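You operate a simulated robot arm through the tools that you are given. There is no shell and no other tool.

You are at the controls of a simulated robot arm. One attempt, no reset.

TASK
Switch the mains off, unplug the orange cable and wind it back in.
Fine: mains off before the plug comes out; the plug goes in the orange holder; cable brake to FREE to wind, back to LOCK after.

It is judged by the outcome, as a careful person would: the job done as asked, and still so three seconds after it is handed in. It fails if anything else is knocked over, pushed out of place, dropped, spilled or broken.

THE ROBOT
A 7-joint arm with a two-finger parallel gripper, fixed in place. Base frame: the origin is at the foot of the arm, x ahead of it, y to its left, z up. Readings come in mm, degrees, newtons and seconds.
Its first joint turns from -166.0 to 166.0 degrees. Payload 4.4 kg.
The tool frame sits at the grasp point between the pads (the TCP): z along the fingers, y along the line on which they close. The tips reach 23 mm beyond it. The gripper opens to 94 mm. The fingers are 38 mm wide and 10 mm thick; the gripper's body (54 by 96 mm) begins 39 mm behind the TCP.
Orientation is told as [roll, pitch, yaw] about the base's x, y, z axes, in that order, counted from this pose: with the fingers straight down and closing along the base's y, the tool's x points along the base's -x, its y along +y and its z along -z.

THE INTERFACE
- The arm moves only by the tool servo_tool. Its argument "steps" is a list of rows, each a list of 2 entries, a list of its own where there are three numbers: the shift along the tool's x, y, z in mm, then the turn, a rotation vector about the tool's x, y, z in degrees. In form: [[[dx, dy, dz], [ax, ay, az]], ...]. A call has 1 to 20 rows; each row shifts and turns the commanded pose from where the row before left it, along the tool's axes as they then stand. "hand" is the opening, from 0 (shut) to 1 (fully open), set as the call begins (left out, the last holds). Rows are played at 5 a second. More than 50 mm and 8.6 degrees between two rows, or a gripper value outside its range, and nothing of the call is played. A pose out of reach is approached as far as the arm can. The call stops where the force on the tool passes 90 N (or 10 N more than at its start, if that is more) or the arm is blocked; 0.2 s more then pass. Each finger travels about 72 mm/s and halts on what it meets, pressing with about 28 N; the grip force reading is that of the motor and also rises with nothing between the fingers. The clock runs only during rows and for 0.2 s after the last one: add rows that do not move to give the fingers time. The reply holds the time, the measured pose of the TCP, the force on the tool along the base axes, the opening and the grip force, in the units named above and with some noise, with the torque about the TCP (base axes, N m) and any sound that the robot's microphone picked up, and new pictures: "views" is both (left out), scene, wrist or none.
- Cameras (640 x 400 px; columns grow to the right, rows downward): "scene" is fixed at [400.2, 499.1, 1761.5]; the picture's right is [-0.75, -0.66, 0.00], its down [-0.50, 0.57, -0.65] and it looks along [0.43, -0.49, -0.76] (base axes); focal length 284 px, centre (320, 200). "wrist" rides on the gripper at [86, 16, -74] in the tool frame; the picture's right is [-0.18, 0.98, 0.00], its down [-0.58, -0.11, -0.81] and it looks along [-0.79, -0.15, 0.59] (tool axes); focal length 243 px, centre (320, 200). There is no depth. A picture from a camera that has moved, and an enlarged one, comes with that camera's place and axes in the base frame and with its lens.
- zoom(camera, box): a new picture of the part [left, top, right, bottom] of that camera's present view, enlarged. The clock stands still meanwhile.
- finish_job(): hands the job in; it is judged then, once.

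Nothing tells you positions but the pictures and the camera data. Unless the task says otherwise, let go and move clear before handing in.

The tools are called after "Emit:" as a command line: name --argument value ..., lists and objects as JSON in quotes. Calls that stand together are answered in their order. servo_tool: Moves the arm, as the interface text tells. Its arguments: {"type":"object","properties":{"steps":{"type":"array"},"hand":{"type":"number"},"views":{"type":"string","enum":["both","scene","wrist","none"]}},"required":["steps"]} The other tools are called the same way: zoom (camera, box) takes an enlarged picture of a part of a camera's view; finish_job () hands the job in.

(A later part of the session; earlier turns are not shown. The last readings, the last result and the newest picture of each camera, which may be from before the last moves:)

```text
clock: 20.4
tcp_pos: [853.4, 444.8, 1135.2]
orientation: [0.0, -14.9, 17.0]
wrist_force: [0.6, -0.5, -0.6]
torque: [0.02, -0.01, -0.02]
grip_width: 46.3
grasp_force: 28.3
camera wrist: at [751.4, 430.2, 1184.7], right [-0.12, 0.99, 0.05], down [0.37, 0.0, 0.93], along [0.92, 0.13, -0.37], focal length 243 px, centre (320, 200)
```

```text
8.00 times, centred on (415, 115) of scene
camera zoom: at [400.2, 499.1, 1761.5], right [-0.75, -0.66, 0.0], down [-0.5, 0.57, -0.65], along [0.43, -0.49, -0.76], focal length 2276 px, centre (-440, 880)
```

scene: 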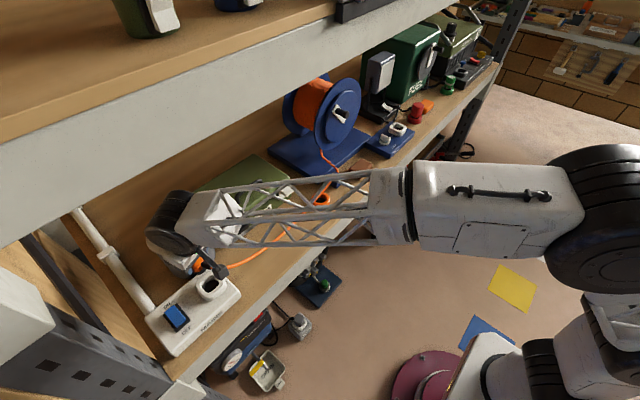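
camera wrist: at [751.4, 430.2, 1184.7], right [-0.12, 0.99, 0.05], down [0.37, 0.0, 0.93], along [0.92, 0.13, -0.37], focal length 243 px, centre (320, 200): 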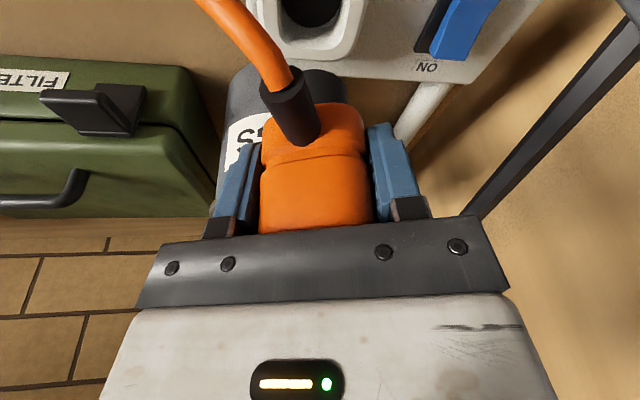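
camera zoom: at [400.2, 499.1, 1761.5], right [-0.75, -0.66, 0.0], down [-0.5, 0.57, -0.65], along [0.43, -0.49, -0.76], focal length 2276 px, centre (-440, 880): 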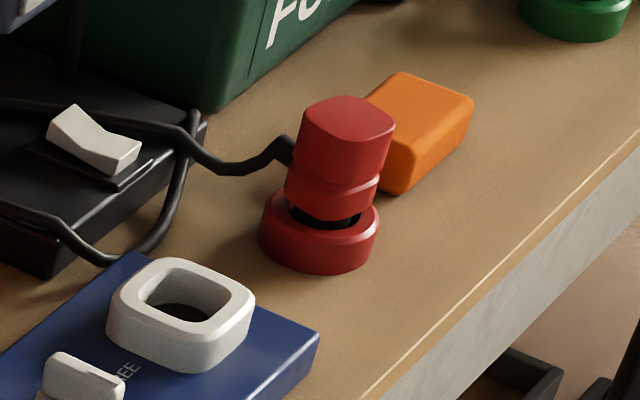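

Reference taken: the plug axis is under the TCP. Now I'll carry the plug back a little and across toward the orange holder.

Emit:
servo_tool --steps '[[[25.1, 8.8, -17.1], [0, 0, 0]], [[25.1, 8.8, -17.1], [0, 0, 0]], [[12.43, -42.08, -3.33], [0, 0, 0]], [[12.43, -42.08, -3.33], [0, 0, 0]], [[12.43, -42.08, -3.33], [0, 0, 0]], [[12.43, -42.08, -3.33], [0, 0, 0]], [[12.43, -42.08, -3.33], [0, 0, 0]]]' --views "both"

```text
clock: 22.0
tcp_pos: [794.5, 224.6, 1155.5]
orientation: [0.0, -14.9, 17.0]
wrist_force: [0.0, -1.4, -2.1]
torque: [0.0, 0.0, 0.03]
grip_width: 46.1
grasp_force: 27.8
camera wrist: at [692.0, 209.7, 1204.9], right [-0.12, 0.99, 0.05], down [0.37, 0.0, 0.93], along [0.92, 0.13, -0.37], focal length 243 px, centre (320, 200)
```

scene: 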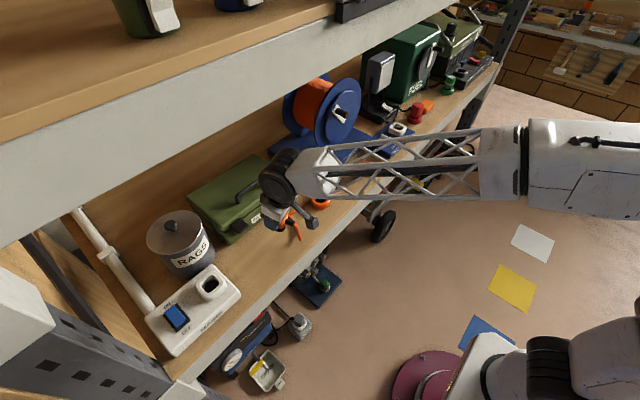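
wrist: 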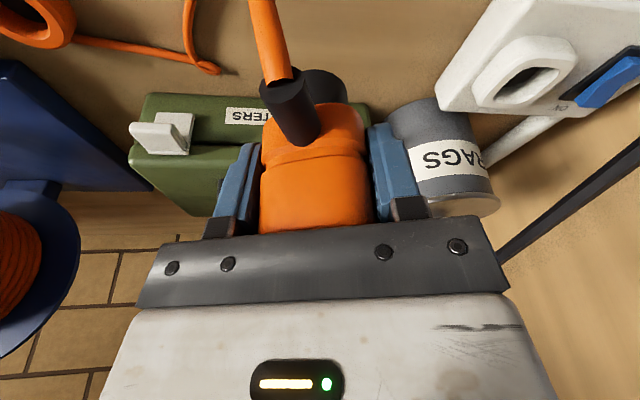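

The cable trails behind nicely. Continuing across until the plug is near the holder.

Emit:
servo_tool --steps '[[[12.43, -42.08, -3.33], [0, 0, 0]], [[12.43, -42.08, -3.33], [0, 0, 0]], [[12.43, -42.08, -3.33], [0, 0, 0]], [[12.43, -42.08, -3.33], [0, 0, 0]], [[12.43, -42.08, -3.33], [0, 0, 0]]]' --views "both"

Emit:
zoom --camera "scene" --box '[280, 150, 380, 220]'

Emit:
zoom --camera "wrist" --box '[200, 0, 420, 130]'

```text
clock: 23.2
tcp_pos: [794.3, 4.6, 1155.7]
orientation: [-0.1, -14.9, 17.1]
wrist_force: [0.4, -0.8, -1.0]
torque: [0.0, -0.01, 0.02]
grip_width: 46.1
grasp_force: 27.9
camera wrist: at [692.7, -9.8, 1205.9], right [-0.12, 0.99, 0.05], down [0.37, 0.0, 0.93], along [0.92, 0.13, -0.37], focal length 243 px, centre (320, 200)
```

scene: 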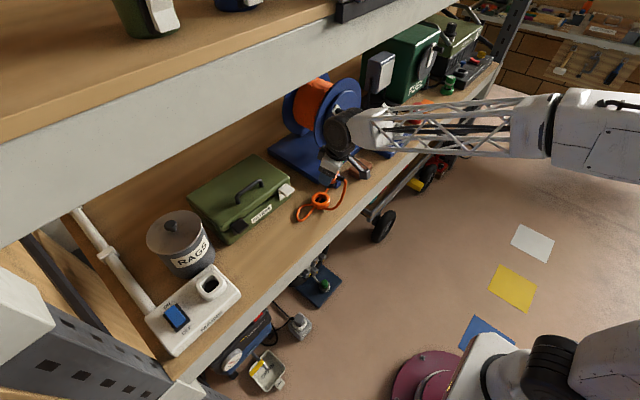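
wrist: 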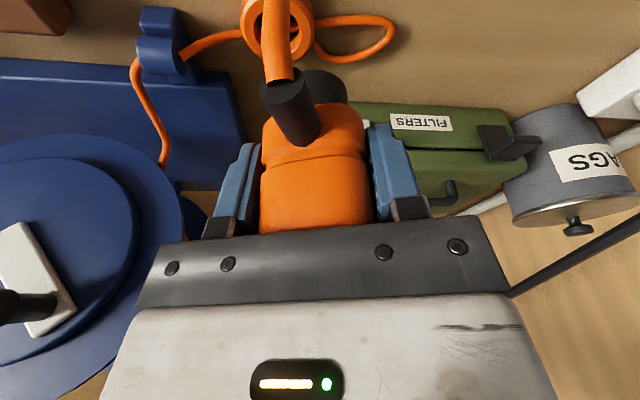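

```text
5.71 times, centred on (330, 185) of scene
camera zoom: at [400.2, 499.1, 1761.5], right [-0.75, -0.66, 0.0], down [-0.5, 0.57, -0.65], along [0.43, -0.49, -0.76], focal length 1626 px, centre (263, 286)
```

zoom: 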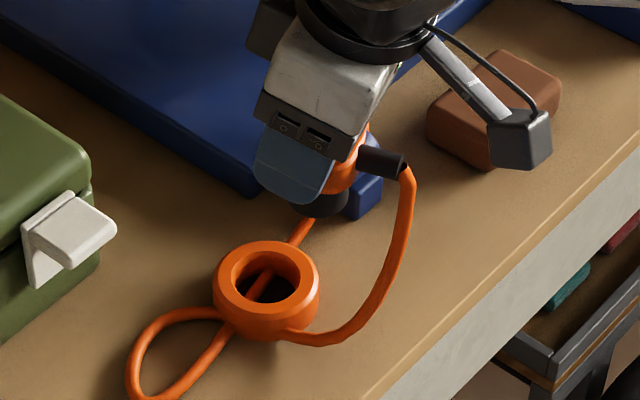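

```text
2.91 times, centred on (310, 65) of wrist
camera zoom: at [692.7, -9.8, 1205.9], right [-0.12, 0.99, 0.05], down [0.37, 0.0, 0.93], along [0.92, 0.13, -0.37], focal length 706 px, centre (349, 593)
```

zoom: 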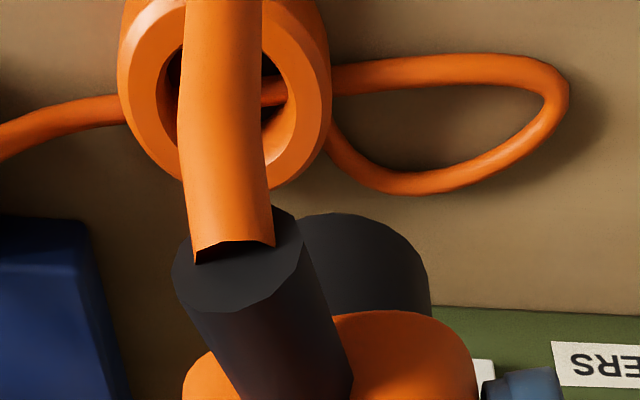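

The orange holder's hole is centred at about (853,-19), rim at z≈963. I'll move the plug over it.

Emit:
servo_tool --steps '[[[-21.2, -19.9, 16], [0, 0, 0]], [[-21.2, -19.9, 16], [0, 0, 0]], [[0, 0, 0], [0, 0, 0]]]' --views "both"

Emit:
zoom --camera "scene" --box '[280, 150, 380, 220]'

Emit:
zoom --camera "wrist" --box '[220, 0, 420, 125]'

```text
clock: 24.0
tcp_pos: [853.2, -18.1, 1135.7]
orientation: [0.0, -14.9, 17.0]
wrist_force: [-0.8, -0.6, -1.7]
torque: [0.02, -0.02, 0.02]
grip_width: 46.0
grasp_force: 28.3
camera wrist: at [751.4, -33.8, 1184.8], right [-0.12, 0.99, 0.05], down [0.37, 0.0, 0.93], along [0.92, 0.13, -0.37], focal length 243 px, centre (320, 200)
```

scene: 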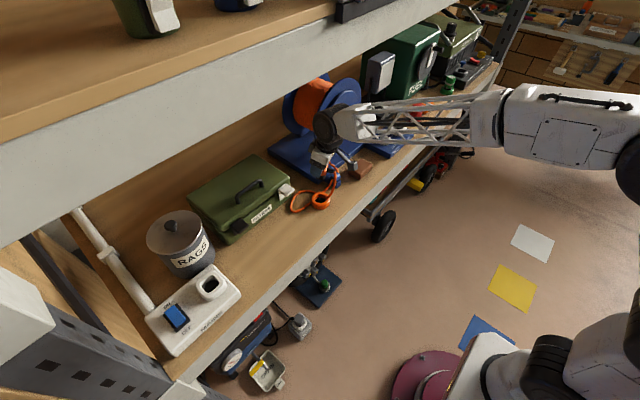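
wrist: 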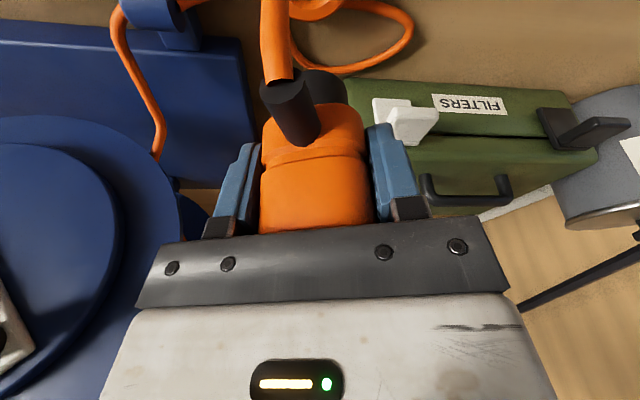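

```text
5.71 times, centred on (330, 185) of scene
camera zoom: at [400.2, 499.1, 1761.5], right [-0.75, -0.66, 0.0], down [-0.5, 0.57, -0.65], along [0.43, -0.49, -0.76], focal length 1626 px, centre (263, 286)
```

zoom: 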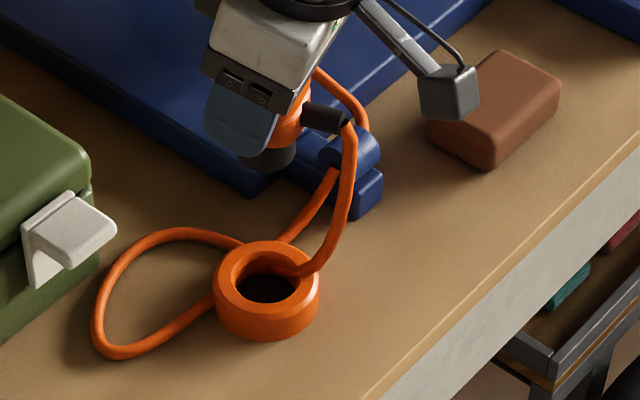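

```text
3.20 times, centred on (320, 62) of wrist
camera zoom: at [751.4, -33.8, 1184.8], right [-0.12, 0.99, 0.05], down [0.37, 0.0, 0.93], along [0.92, 0.13, -0.37], focal length 776 px, centre (320, 640)
```

zoom: 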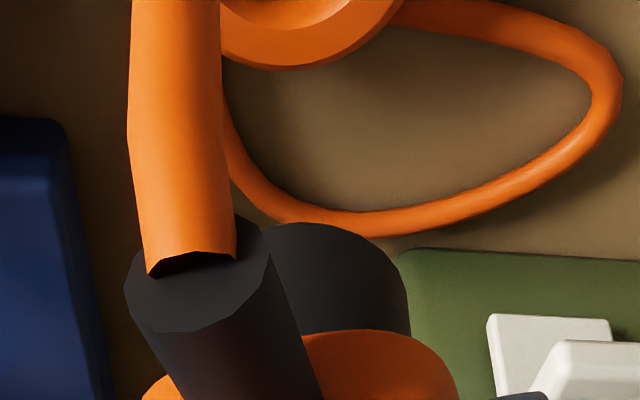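

The plug is aligned over the hole to within about 2 mm by both cameras. Lowering to just above the rim.

Emit:
servo_tool --steps '[[[4.92, 0, 18.35], [0, 0, 0]], [[4.92, 0, 18.35], [0, 0, 0]], [[4.92, 0, 18.35], [0, 0, 0]], [[4.92, 0, 18.35], [0, 0, 0]], [[3.9, 0, 14.5], [0, 0, 0]]]' --views "both"

Emit:
zoom --camera "scene" --box '[290, 165, 360, 215]'

Emit:
zoom --camera "wrist" --box '[220, 0, 420, 125]'

```text
clock: 25.2
tcp_pos: [853.5, -18.1, 1044.9]
orientation: [0.1, -14.9, 17.0]
wrist_force: [0.3, -0.1, -2.0]
torque: [-0.03, -0.02, 0.02]
grip_width: 46.0
grasp_force: 27.9
camera wrist: at [751.1, -33.5, 1093.7], right [-0.12, 0.99, 0.05], down [0.37, 0.0, 0.93], along [0.92, 0.13, -0.37], focal length 243 px, centre (320, 200)
```

scene: 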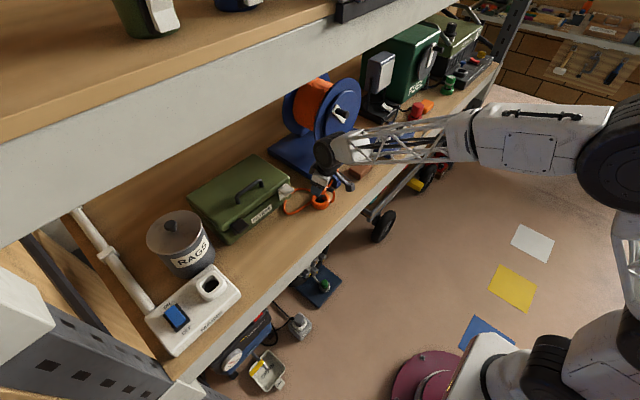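
wrist: 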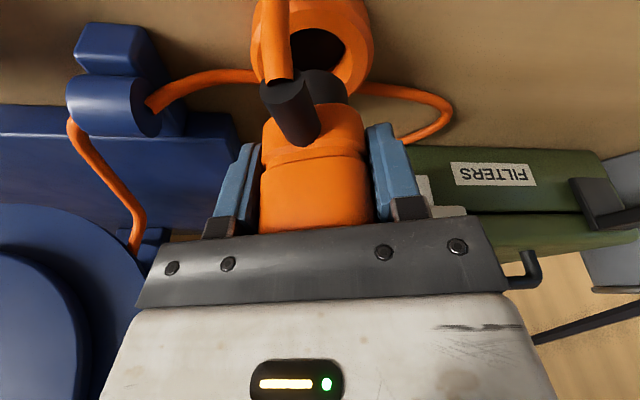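

```text
8.00 times, centred on (325, 190) of scene
camera zoom: at [400.2, 499.1, 1761.5], right [-0.75, -0.66, 0.0], down [-0.5, 0.57, -0.65], along [0.43, -0.49, -0.76], focal length 2276 px, centre (280, 280)
```

zoom: 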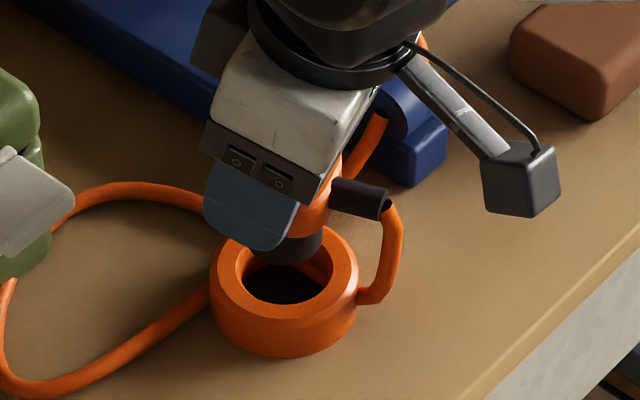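

```text
3.20 times, centred on (320, 62) of wrist
camera zoom: at [751.1, -33.5, 1093.7], right [-0.12, 0.99, 0.05], down [0.37, 0.0, 0.93], along [0.92, 0.13, -0.37], focal length 776 px, centre (320, 640)
```

zoom: 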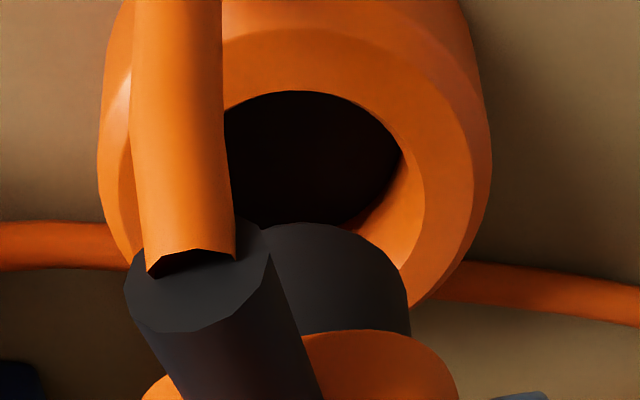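

Alignment looks good: the spigot is about 35 mm wide, the hole about 44 mm. Lowering into the ring in small steps while watching force.

Emit:
servo_tool --steps '[[[1.55, 0, 5.8], [0, 0, 0]], [[1.55, 0, 5.8], [0, 0, 0]], [[1.55, 0, 5.8], [0, 0, 0]], [[1.55, 0, 5.8], [0, 0, 0]]]' --views "wrist"

Emit:
zoom --camera "scene" --box '[290, 165, 360, 215]'

Emit:
zoom --camera "wrist" --box '[220, 20, 420, 145]'

```text
clock: 26.2
tcp_pos: [853.8, -18.3, 1019.8]
orientation: [0.0, -14.9, 17.0]
wrist_force: [0.7, -0.7, -0.9]
torque: [0.0, 0.0, 0.04]
grip_width: 46.1
grasp_force: 28.0
camera wrist: at [750.8, -33.5, 1069.6], right [-0.12, 0.99, 0.05], down [0.37, 0.0, 0.93], along [0.92, 0.13, -0.37], focal length 243 px, centre (320, 200)
```

wrist: 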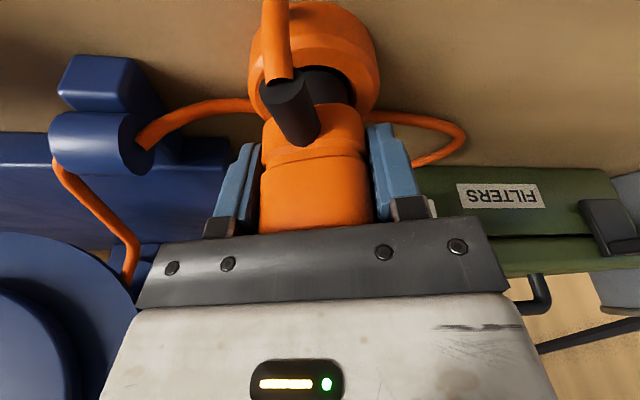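

```text
8.00 times, centred on (325, 190) of scene
camera zoom: at [400.2, 499.1, 1761.5], right [-0.75, -0.66, 0.0], down [-0.5, 0.57, -0.65], along [0.43, -0.49, -0.76], focal length 2276 px, centre (280, 280)
```

zoom: 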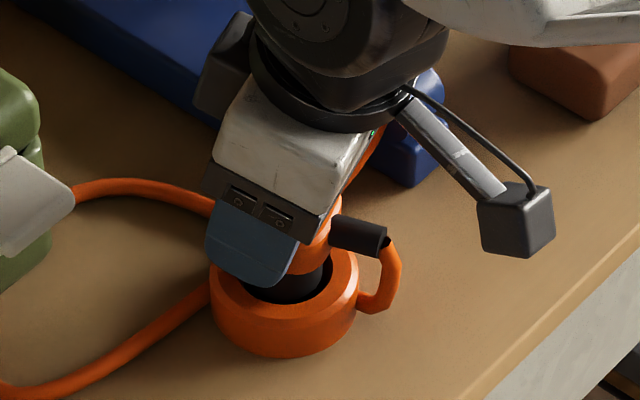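

```text
3.20 times, centred on (320, 82) of wrist
camera zoom: at [750.8, -33.5, 1069.6], right [-0.12, 0.99, 0.05], down [0.37, 0.0, 0.93], along [0.92, 0.13, -0.37], focal length 776 px, centre (320, 576)
```

zoom: 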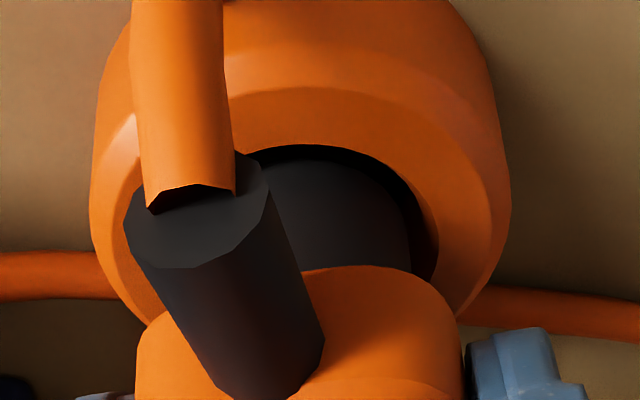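

The spigot is entering the ring with clearance all round. Continuing down gently until it seats.

Emit:
servo_tool --steps '[[[1.03, 0, 3.86], [0, 0, 0]], [[1.03, 0, 3.86], [0, 0, 0]], [[0.78, 0, 2.9], [0, 0, 0]]]' --views "none"

Emit:
zoom --camera "wrist" --box '[220, 20, 420, 145]'

```text
clock: 27.0
tcp_pos: [851.9, -19.8, 1008.3]
orientation: [0.0, -14.9, 17.0]
wrist_force: [-0.1, 0.2, -3.9]
torque: [0.01, -0.02, -0.01]
grip_width: 46.1
grasp_force: 27.5
```

```text
3.20 times, centred on (320, 82) of wrist
camera zoom: at [750.5, -33.8, 1058.2], right [-0.12, 0.99, 0.05], down [0.37, 0.0, 0.93], along [0.92, 0.13, -0.37], focal length 776 px, centre (320, 576)
```

zoom: 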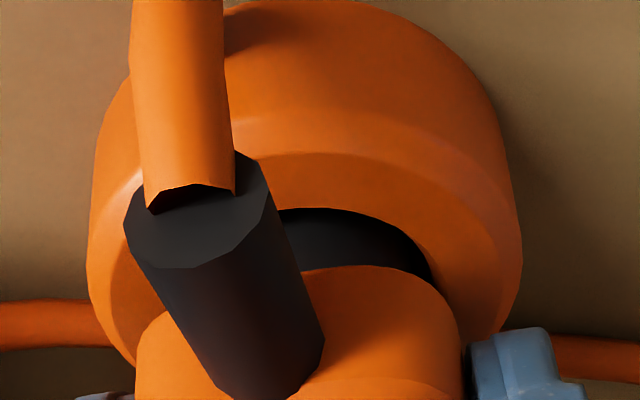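

Still free, with the plug body nearly down to the rim. A few more millimetres.

Emit:
servo_tool --steps '[[[0.52, 0, 1.93], [0, 0, 0]], [[0.52, 0, 1.93], [0, 0, 0]]]' --views "none"

Emit:
zoom --camera "scene" --box '[290, 165, 360, 215]'

```text
clock: 27.6
tcp_pos: [854.1, -19.7, 1005.8]
orientation: [0.0, -14.9, 17.1]
wrist_force: [0.7, 0.9, -1.0]
torque: [0.01, 0.01, 0.03]
grip_width: 46.0
grasp_force: 28.3
```

```text
8.00 times, centred on (325, 190) of scene
camera zoom: at [400.2, 499.1, 1761.5], right [-0.75, -0.66, 0.0], down [-0.5, 0.57, -0.65], along [0.43, -0.49, -0.76], focal length 2276 px, centre (280, 280)
```

zoom: 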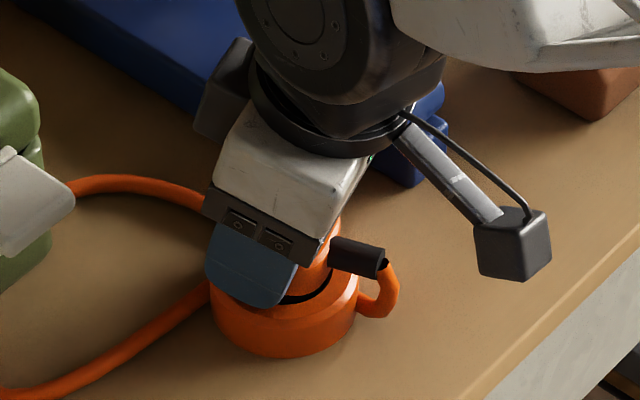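

Close to seated: in the red holder the matching gap looks only a few mm smaller. Creeping down further.

Emit:
servo_tool --steps '[[[0.39, 0, 1.45], [0, 0, 0]], [[0.39, 0, 1.45], [0, 0, 0]], [[0, 0, 0], [0, 0, 0]]]' --views "none"

Emit:
zoom --camera "wrist" --box '[220, 20, 420, 145]'

```text
clock: 28.4
tcp_pos: [853.2, -19.5, 1004.2]
orientation: [0.0, -15.2, 16.9]
wrist_force: [-11.1, 0.7, 33.2]
torque: [-0.06, 0.61, -0.14]
grip_width: 46.3
grasp_force: 28.3
```

```text
3.20 times, centred on (320, 82) of wrist
camera zoom: at [751.2, -33.4, 1053.9], right [-0.12, 0.99, 0.05], down [0.37, 0.0, 0.93], along [0.92, 0.13, -0.36], focal length 776 px, centre (320, 576)
```

zoom: 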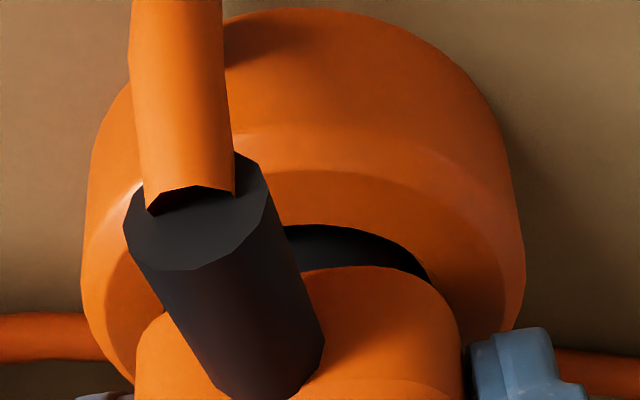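

Contact at 33 N means the plug is seated on the bottom. I'll ease off the pressure and release.

Emit:
servo_tool --steps '[[[-0.39, 0, -1.45], [0, 0, 0]], [[-0.13, 0, -0.5], [0, 0, 0]]]' --views "none"

Emit:
servo_tool --steps '[[[0, 0, 0], [0, 0, 0]], [[0, 0, 0], [0, 0, 0]], [[0, 0, 0], [0, 0, 0]]]' --hand 0.85 --views "wrist"

Emit:
zoom --camera "scene" --box '[290, 165, 360, 215]'

```text
clock: 29.0
tcp_pos: [852.8, -19.3, 1004.3]
orientation: [-0.1, -15.1, 16.9]
wrist_force: [14.3, 3.6, 21.1]
torque: [0.23, -0.59, -0.06]
grip_width: 46.2
grasp_force: 28.3
```

```text
clock: 29.8
tcp_pos: [852.7, -19.3, 1003.6]
orientation: [0.1, -14.9, 17.0]
wrist_force: [-0.5, 0.1, 0.0]
torque: [0.02, -0.03, -0.04]
grip_width: 79.6
grasp_force: 0.1
camera wrist: at [750.6, -33.5, 1053.2], right [-0.12, 0.99, 0.05], down [0.37, 0.0, 0.93], along [0.92, 0.13, -0.37], focal length 243 px, centre (320, 200)
```

wrist: 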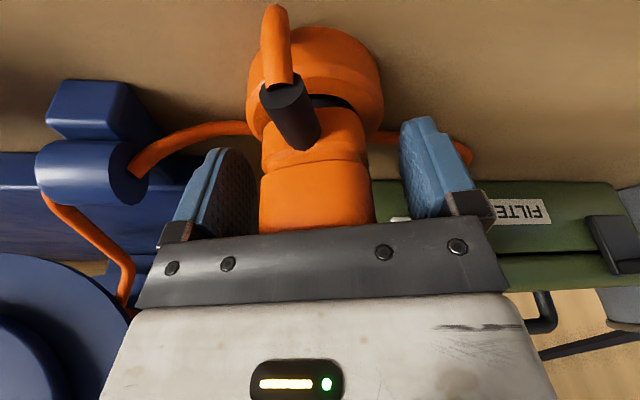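

```text
8.00 times, centred on (325, 190) of scene
camera zoom: at [400.2, 499.1, 1761.5], right [-0.75, -0.66, 0.0], down [-0.5, 0.57, -0.65], along [0.43, -0.49, -0.76], focal length 2276 px, centre (280, 280)
```

zoom: 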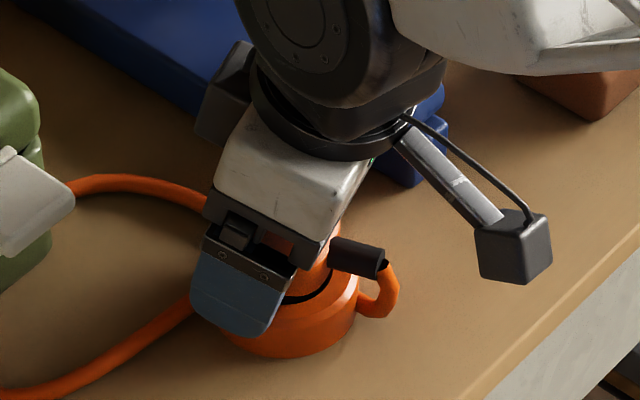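

Released, and the plug stands upright in the orange holder. I'll lift straight up clear of it and back off.

Emit:
servo_tool --steps '[[[-2.6, 0, -9.7], [0, 0, 0]], [[-5.7, 0, -21.2], [0, 0, 0]], [[-5.7, 0, -21.2], [0, 0, 0]], [[-5.7, 0, -21.2], [0, 0, 0]], [[-5.7, 0, -21.2], [0, 0, 0]], [[-5.7, 0, -21.2], [0, 0, 0]], [[40, 0, 10], [0, 0, 0]], [[40, 0, 10], [0, 0, 0]]]' --views "both"

Emit:
zoom --camera "wrist" --box '[220, 0, 420, 125]'

```text
clock: 31.6
tcp_pos: [783.9, -39.0, 1084.0]
orientation: [0.0, -14.8, 16.9]
wrist_force: [0.1, 0.5, 0.1]
torque: [0.01, 0.04, -0.01]
grip_width: 79.9
grasp_force: 0.0
camera wrist: at [681.9, -54.0, 1133.3], right [-0.12, 0.99, 0.05], down [0.37, 0.0, 0.93], along [0.92, 0.13, -0.37], focal length 243 px, centre (320, 200)
```

scene: 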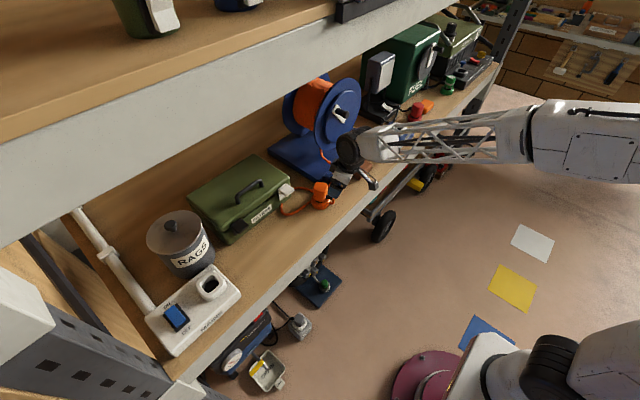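
wrist: 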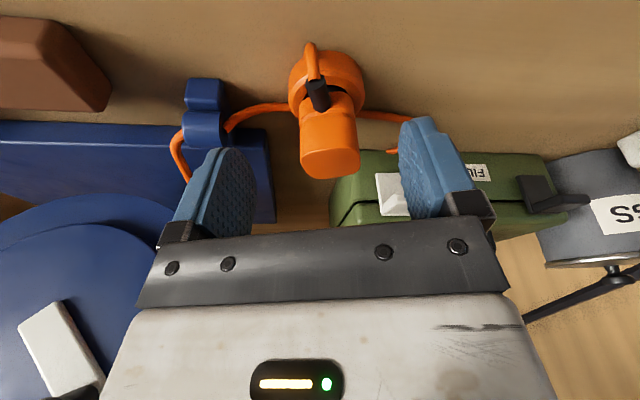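

```text
3.20 times, centred on (320, 62) of wrist
camera zoom: at [681.9, -54.0, 1133.3], right [-0.12, 0.99, 0.05], down [0.37, 0.0, 0.93], along [0.92, 0.13, -0.37], focal length 776 px, centre (320, 640)
```

zoom: 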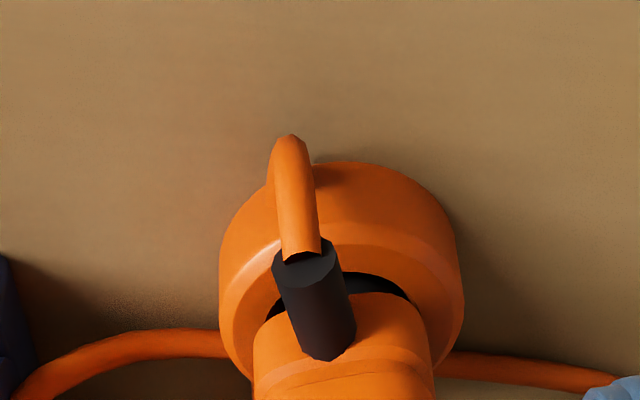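

The plug is well seated in the orange holder. Now I'll back out, square up the tool and travel to the brake box at y≈-454.

Emit:
servo_tool --steps '[[[24.9, 9.35, -25.3], [0, 0, 0]], [[24.9, 9.35, -25.3], [0, 0, 0]], [[0, 0, 0], [2.2, 0, 8.21]], [[0, 0, 0], [2.2, 0, 8.21]], [[0, -46, 0], [0, 0, 0]], [[0, -46, 0], [0, 0, 0]], [[0, -46, 0], [0, 0, 0]], [[0, -46, 0], [0, 0, 0]], [[0, -46, 0], [0, 0, 0]], [[0, -46, 0], [0, 0, 0]], [[0, -46, 0], [0, 0, 0]], [[0, -46, 0], [0, 0, 0]], [[0, -46, 0], [0, 0, 0]]]' --hand 0 --views "both"

Emit:
zoom --camera "wrist" --box '[220, 60, 420, 185]'

Emit:
zoom --camera "scene" --box '[290, 150, 370, 215]'

```text
clock: 34.4
tcp_pos: [719.7, -453.6, 1121.4]
orientation: [-0.1, -14.9, 0.1]
wrist_force: [-0.1, -1.0, 0.5]
torque: [0.04, -0.02, 0.03]
grip_width: 0.1
grasp_force: 28.4
camera wrist: at [617.3, -437.6, 1171.2], right [0.18, 0.98, 0.05], down [0.35, -0.11, 0.93], along [0.92, -0.15, -0.37], focal length 243 px, centre (320, 200)
```

scene: 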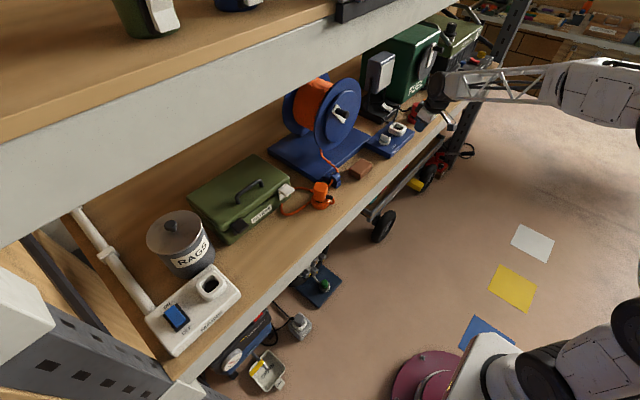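
wrist: 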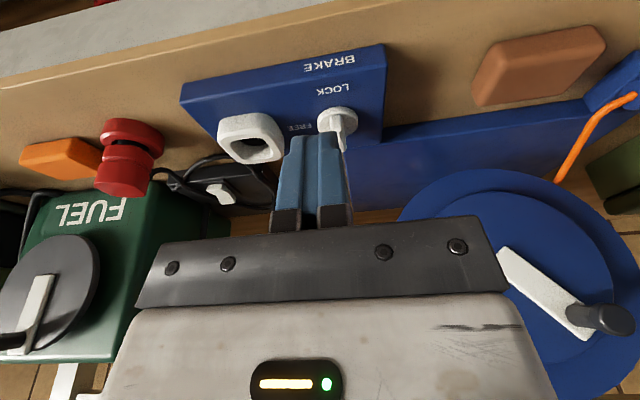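

```text
3.20 times, centred on (320, 122) of wrist
camera zoom: at [617.3, -437.6, 1171.2], right [0.18, 0.98, 0.05], down [0.35, -0.11, 0.93], along [0.92, -0.15, -0.37], focal length 776 px, centre (320, 448)
```

zoom: 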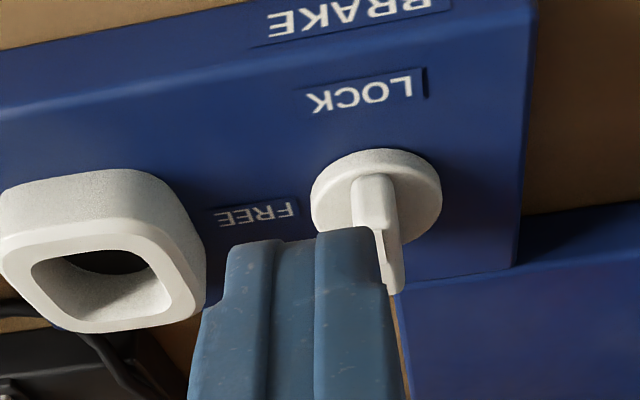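

```text
6.15 times, centred on (330, 182) of scene
camera zoom: at [400.2, 499.1, 1761.5], right [-0.75, -0.66, 0.0], down [-0.5, 0.57, -0.65], along [0.43, -0.49, -0.76], focal length 1751 px, centre (258, 308)
```

zoom: 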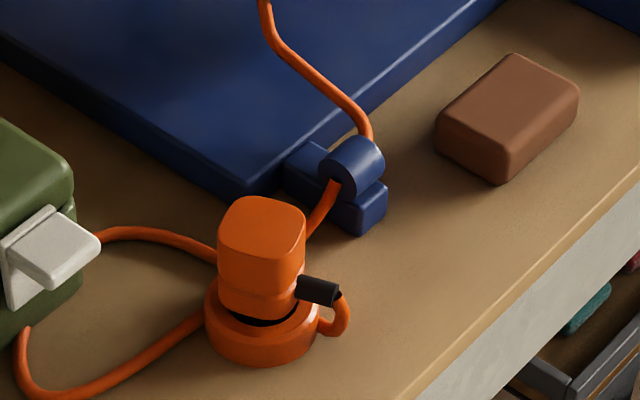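

The brake knob has a fin pointing at LOCK (toward the robot). FREE is 90° to the robot's right, so it turns counter-clockwise seen from above. I'll zoom in for accurate geometry.

Emit:
zoom --camera "scene" --box '[365, 105, 425, 165]'

Emit:
zoom --camera "wrist" --box '[290, 80, 390, 160]'

Emit:
zoom --camera "scene" --box '[280, 70, 370, 170]'

```text
6.67 times, centred on (395, 135) of scene
camera zoom: at [400.2, 499.1, 1761.5], right [-0.75, -0.66, 0.0], down [-0.5, 0.57, -0.65], along [0.43, -0.49, -0.76], focal length 1897 px, centre (-180, 633)
```

zoom: 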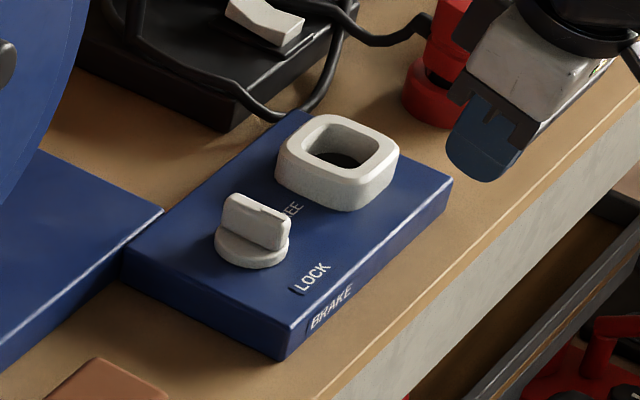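

```text
5.00 times, centred on (340, 120) of wrist
camera zoom: at [617.3, -437.6, 1171.2], right [0.18, 0.98, 0.05], down [0.35, -0.11, 0.93], along [0.92, -0.15, -0.37], focal length 1213 px, centre (220, 600)
```

zoom: 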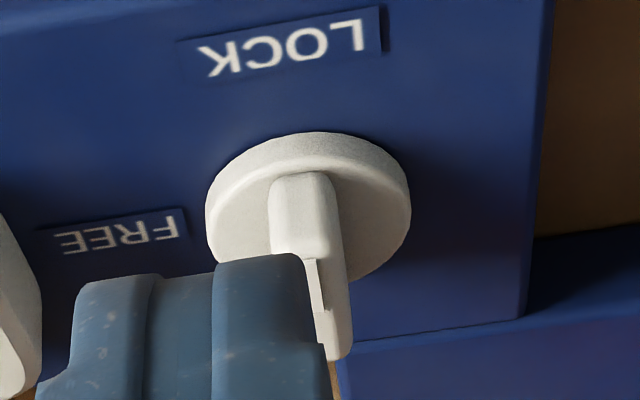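

```text
4.00 times, centred on (325, 120) of scene
camera zoom: at [400.2, 499.1, 1761.5], right [-0.75, -0.66, 0.0], down [-0.5, 0.57, -0.65], along [0.43, -0.49, -0.76], focal length 1138 px, centre (300, 520)
```

zoom: 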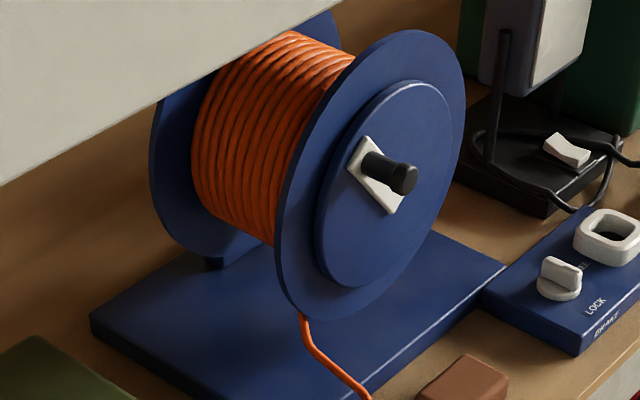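

The knob centre works out at (855,-449.5), base top z≈979, fin top ≈1007, fin about 12 mm thick lying along x. I'll bring the tool vertical and hover above it with the gripper part open.

Emit:
servo_tool --steps '[[[0, 0, 0], [0, 7.5, 0]], [[0, 0, 0], [0, 7.4, 0]], [[-45, 1.4, 13.7], [0, 0, 0]], [[-45, 1.4, 13.7], [0, 0, 0]], [[-45, 1.4, 13.7], [0, 0, 0]], [[0, 0, 0], [0, 0, 0]]]' --hand 0.5 --views "both"

Emit:
zoom --camera "wrist" --box '[220, 40, 420, 190]'

```text
clock: 35.8
tcp_pos: [856.0, -449.4, 1079.0]
orientation: [0.0, 0.0, 0.1]
wrist_force: [-0.1, 0.3, 0.6]
torque: [0.01, 0.04, 0.0]
grip_width: 47.1
grasp_force: 0.0
camera wrist: at [769.4, -433.5, 1153.7], right [0.18, 0.98, 0.0], down [0.58, -0.11, 0.81], along [0.79, -0.15, -0.59], focal length 243 px, centre (320, 200)
```

scene: 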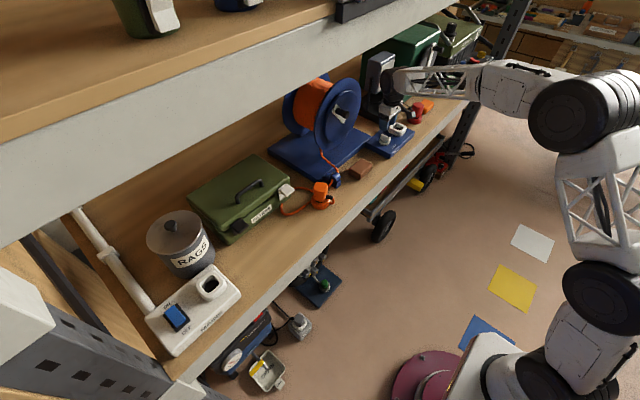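
wrist: 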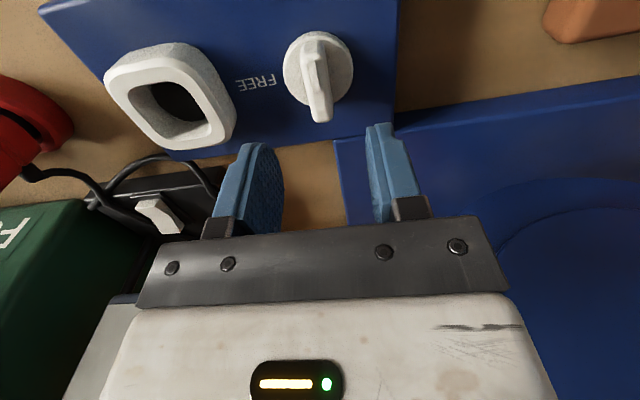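

```text
2.67 times, centred on (320, 115) of wrist
camera zoom: at [769.4, -433.5, 1153.7], right [0.18, 0.98, 0.0], down [0.58, -0.11, 0.81], along [0.79, -0.15, -0.59], focal length 647 px, centre (320, 427)
```

zoom: 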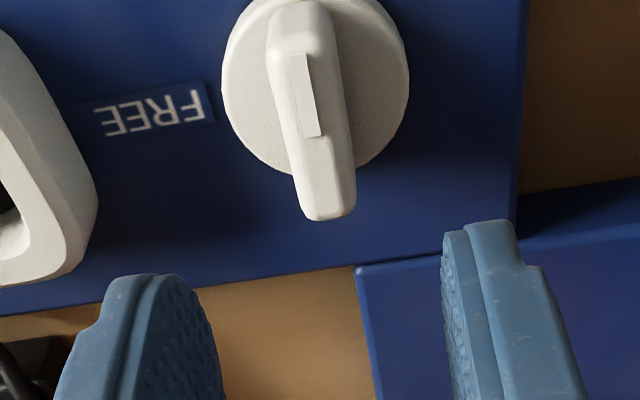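

Alignment is within about 2–3 mm. I'll make a small correction and lower to z≈1035 to check again.

Emit:
servo_tool --steps '[[[1, -0.3, 22], [0, 0, 0]], [[1, -0.3, 22], [0, 0, 0]], [[0, 0, 0], [0, 0, 0]]]' --views "both"

Emit:
zoom --camera "wrist" --box '[220, 60, 420, 210]'

Emit:
zoom --camera "scene" --box '[365, 105, 425, 165]'

```text
clock: 36.6
tcp_pos: [854.0, -451.3, 1033.3]
orientation: [0.0, 0.0, 0.0]
wrist_force: [0.9, 0.2, 0.3]
torque: [0.0, 0.0, 0.01]
grip_width: 47.0
grasp_force: 0.1
camera wrist: at [767.7, -434.5, 1109.0], right [0.18, 0.98, 0.0], down [0.58, -0.11, 0.81], along [0.79, -0.15, -0.59], focal length 243 px, centre (320, 200)
```

scene: 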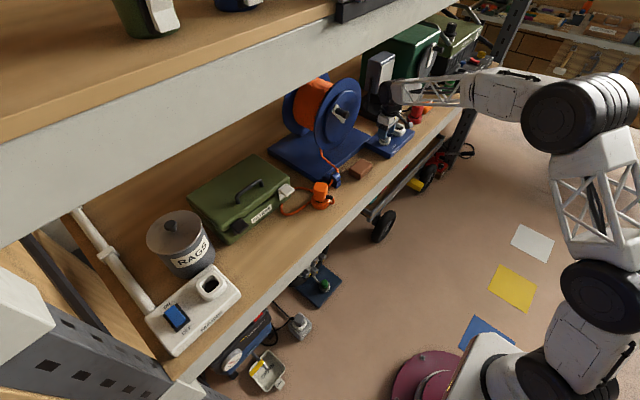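
wrist: 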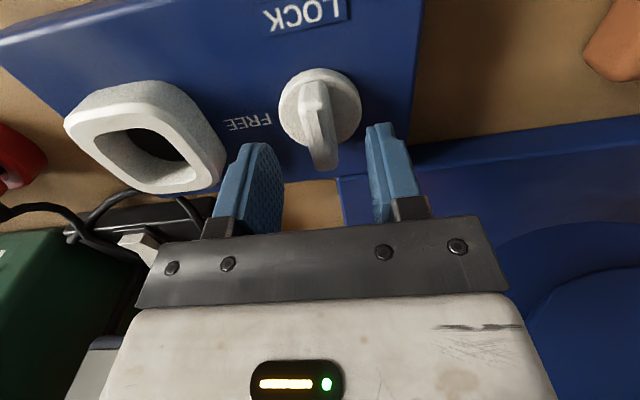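

```text
2.67 times, centred on (320, 135) of wrist
camera zoom: at [767.7, -434.5, 1109.0], right [0.18, 0.98, 0.0], down [0.58, -0.11, 0.81], along [0.79, -0.15, -0.59], focal length 647 px, centre (320, 373)
```

zoom: 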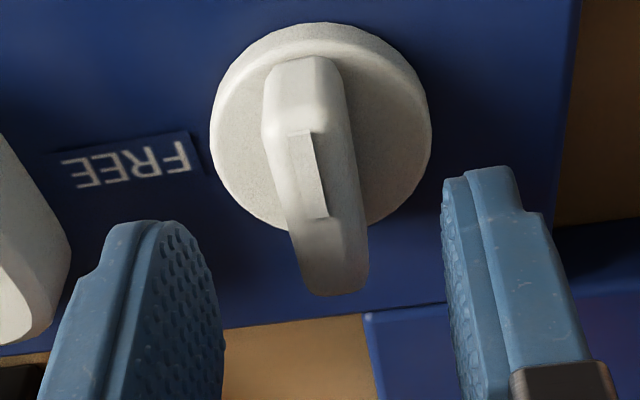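

```text
6.67 times, centred on (395, 135) of scene
camera zoom: at [400.2, 499.1, 1761.5], right [-0.75, -0.66, 0.0], down [-0.5, 0.57, -0.65], along [0.43, -0.49, -0.76], focal length 1897 px, centre (-180, 633)
```

zoom: 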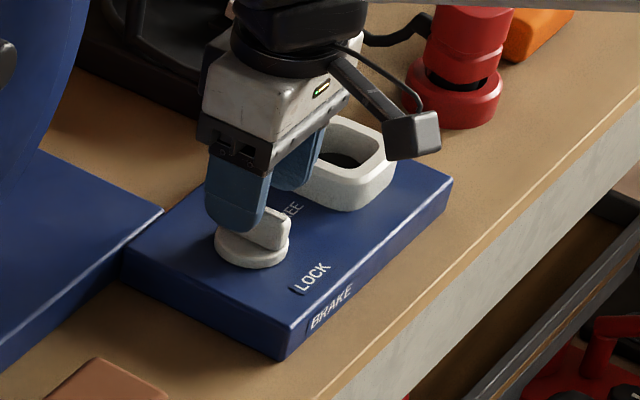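

Well centred over the fin now. Lowering to straddle it and closing gently on it.

Emit:
servo_tool --steps '[[[0, 0, 13], [0, 0, 0]], [[0, 0, 12.5], [0, 0, 0]], [[0, 0, 0], [0, 0, 0]]]' --views "wrist"

Emit:
zoom --camera "wrist" --box '[220, 60, 420, 210]'

```text
clock: 37.4
tcp_pos: [853.8, -450.0, 1010.2]
orientation: [0.0, 0.0, 0.1]
wrist_force: [0.6, 1.2, 0.7]
torque: [0.0, -0.01, 0.01]
grip_width: 47.5
grasp_force: 0.9
camera wrist: at [767.7, -434.4, 1083.6], right [0.18, 0.98, 0.0], down [0.58, -0.11, 0.81], along [0.79, -0.15, -0.59], focal length 243 px, centre (320, 200)
```

wrist: 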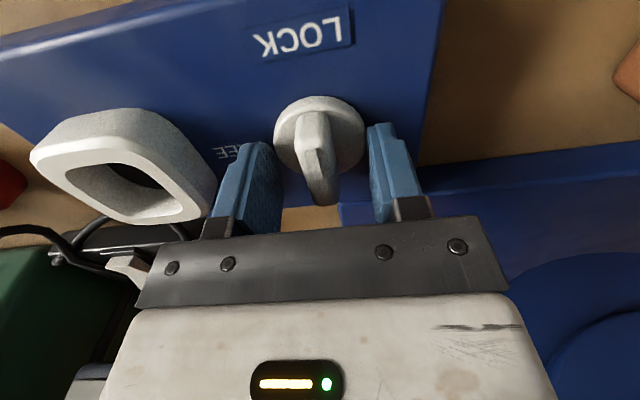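

```text
2.67 times, centred on (320, 135) of wrist
camera zoom: at [767.7, -434.4, 1083.6], right [0.18, 0.98, 0.0], down [0.58, -0.11, 0.81], along [0.79, -0.15, -0.59], focal length 647 px, centre (320, 373)
```

zoom: 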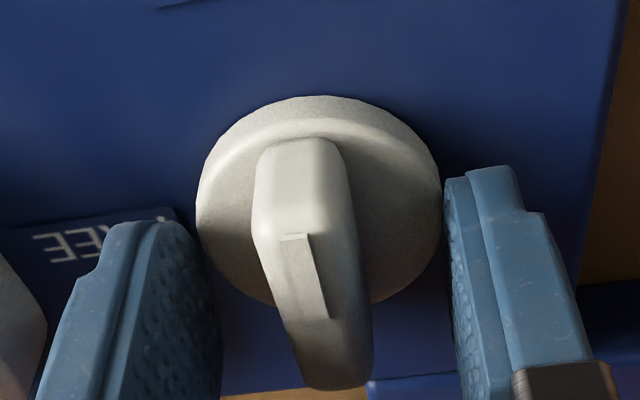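

Fingers straddle the fin. Closing on it.

Emit:
servo_tool --steps '[[[0, 0, 1.5], [0, 0, 0]], [[0, 0, 0], [0, 0, 0]], [[0, 0, 0], [0, 0, 0]], [[0, 0, 0], [0, 0, 0]]]' --hand 0 --views "wrist"

```text
clock: 38.4
tcp_pos: [853.5, -449.2, 1009.2]
orientation: [0.0, -0.1, -0.1]
wrist_force: [-16.4, 22.7, 24.2]
torque: [0.63, 0.7, -0.03]
grip_width: 45.7
grasp_force: 45.5
camera wrist: at [767.6, -433.7, 1083.5], right [0.18, 0.98, 0.0], down [0.58, -0.11, 0.81], along [0.79, -0.15, -0.59], focal length 243 px, centre (320, 200)
```

wrist: 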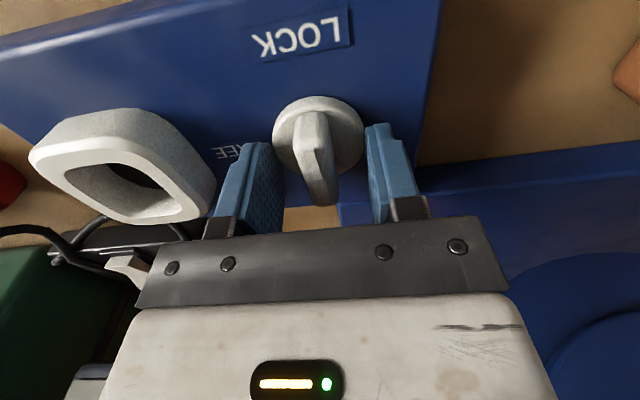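

The fingers stopped at 45.7 mm, so they were catching the knob's round base. I'll open, raise about 9 mm and close on the fin only.

Emit:
servo_tool --steps '[[[0, 0, 0], [0, 0, 0]], [[0, 0, 0], [0, 0, 0]], [[0, 0, -5], [0, 0, 0]], [[0, 0, -5], [0, 0, 0]], [[0, 0, 0], [0, 0, 0]]]' --hand 0.55 --views "wrist"

Emit:
zoom --camera "wrist" --box '[220, 60, 420, 210]'

Emit:
zoom --camera "scene" --box '[365, 105, 425, 165]'

```text
clock: 39.6
tcp_pos: [853.3, -451.1, 1018.6]
orientation: [0.0, 0.0, -0.1]
wrist_force: [0.8, -0.9, 0.5]
torque: [0.04, 0.01, 0.02]
grip_width: 51.9
grasp_force: 0.1
camera wrist: at [767.6, -434.3, 1092.6], right [0.18, 0.98, 0.0], down [0.58, -0.11, 0.81], along [0.79, -0.15, -0.59], focal length 243 px, centre (320, 200)
```

wrist: 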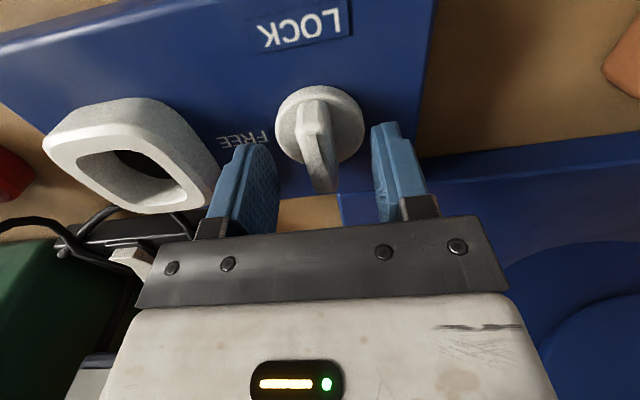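

```text
2.67 times, centred on (320, 135) of wrist
camera zoom: at [767.6, -434.3, 1092.6], right [0.18, 0.98, 0.0], down [0.58, -0.11, 0.81], along [0.79, -0.15, -0.59], focal length 647 px, centre (320, 373)
```

zoom: 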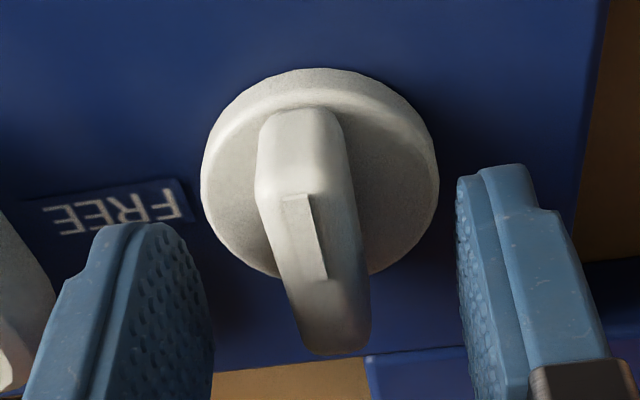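

```text
6.67 times, centred on (395, 135) of scene
camera zoom: at [400.2, 499.1, 1761.5], right [-0.75, -0.66, 0.0], down [-0.5, 0.57, -0.65], along [0.43, -0.49, -0.76], focal length 1897 px, centre (-180, 633)
```

zoom: 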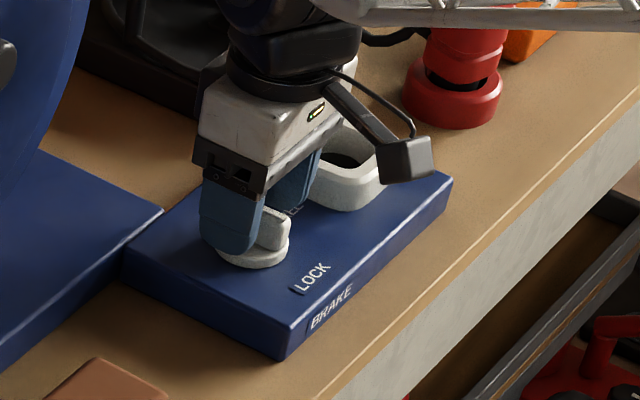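

The tips were resting on the base at about z=986. I'll set the tips about 4 mm above that and close on the fin.

Emit:
servo_tool --steps '[[[0, 0, 4], [0, 0, 0]], [[0, 0, 0], [0, 0, 0]]]' --views "none"

Emit:
servo_tool --steps '[[[0, 0, 0], [0, 0, 0]], [[0, 0, 0], [0, 0, 0]], [[0, 0, 0], [0, 0, 0]], [[0, 0, 0], [0, 0, 0]]]' --hand 0 --views "wrist"

```text
clock: 40.2
tcp_pos: [853.8, -450.3, 1014.8]
orientation: [-0.1, 0.1, 0.0]
wrist_force: [0.0, 0.2, 0.5]
torque: [0.0, 0.01, 0.0]
grip_width: 51.5
grasp_force: 0.1
```

```text
clock: 41.2
tcp_pos: [853.2, -450.6, 1013.9]
orientation: [0.0, 0.0, 0.0]
wrist_force: [-7.6, 23.9, 2.5]
torque: [0.19, 0.43, -0.05]
grip_width: 14.7
grasp_force: 44.7
camera wrist: at [767.5, -433.8, 1088.5], right [0.18, 0.98, 0.0], down [0.58, -0.11, 0.81], along [0.79, -0.15, -0.59], focal length 243 px, centre (320, 200)
```

wrist: 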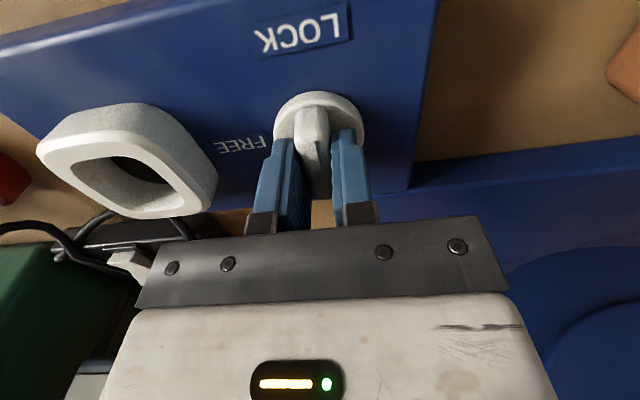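

The fin is gripped (14.7 mm) with some sideways preload. Relieving it by shifting a little toward +y.

Emit:
servo_tool --steps '[[[0, 1.2, 0], [0, 0, 0]], [[0, 0, 0], [0, 0, 0]]]' --views "none"

```text
clock: 41.8
tcp_pos: [852.6, -451.0, 1013.7]
orientation: [-0.1, 0.0, 0.0]
wrist_force: [-3.3, 5.0, 1.1]
torque: [0.12, 1.55, -0.03]
grip_width: 14.8
grasp_force: 44.6
```

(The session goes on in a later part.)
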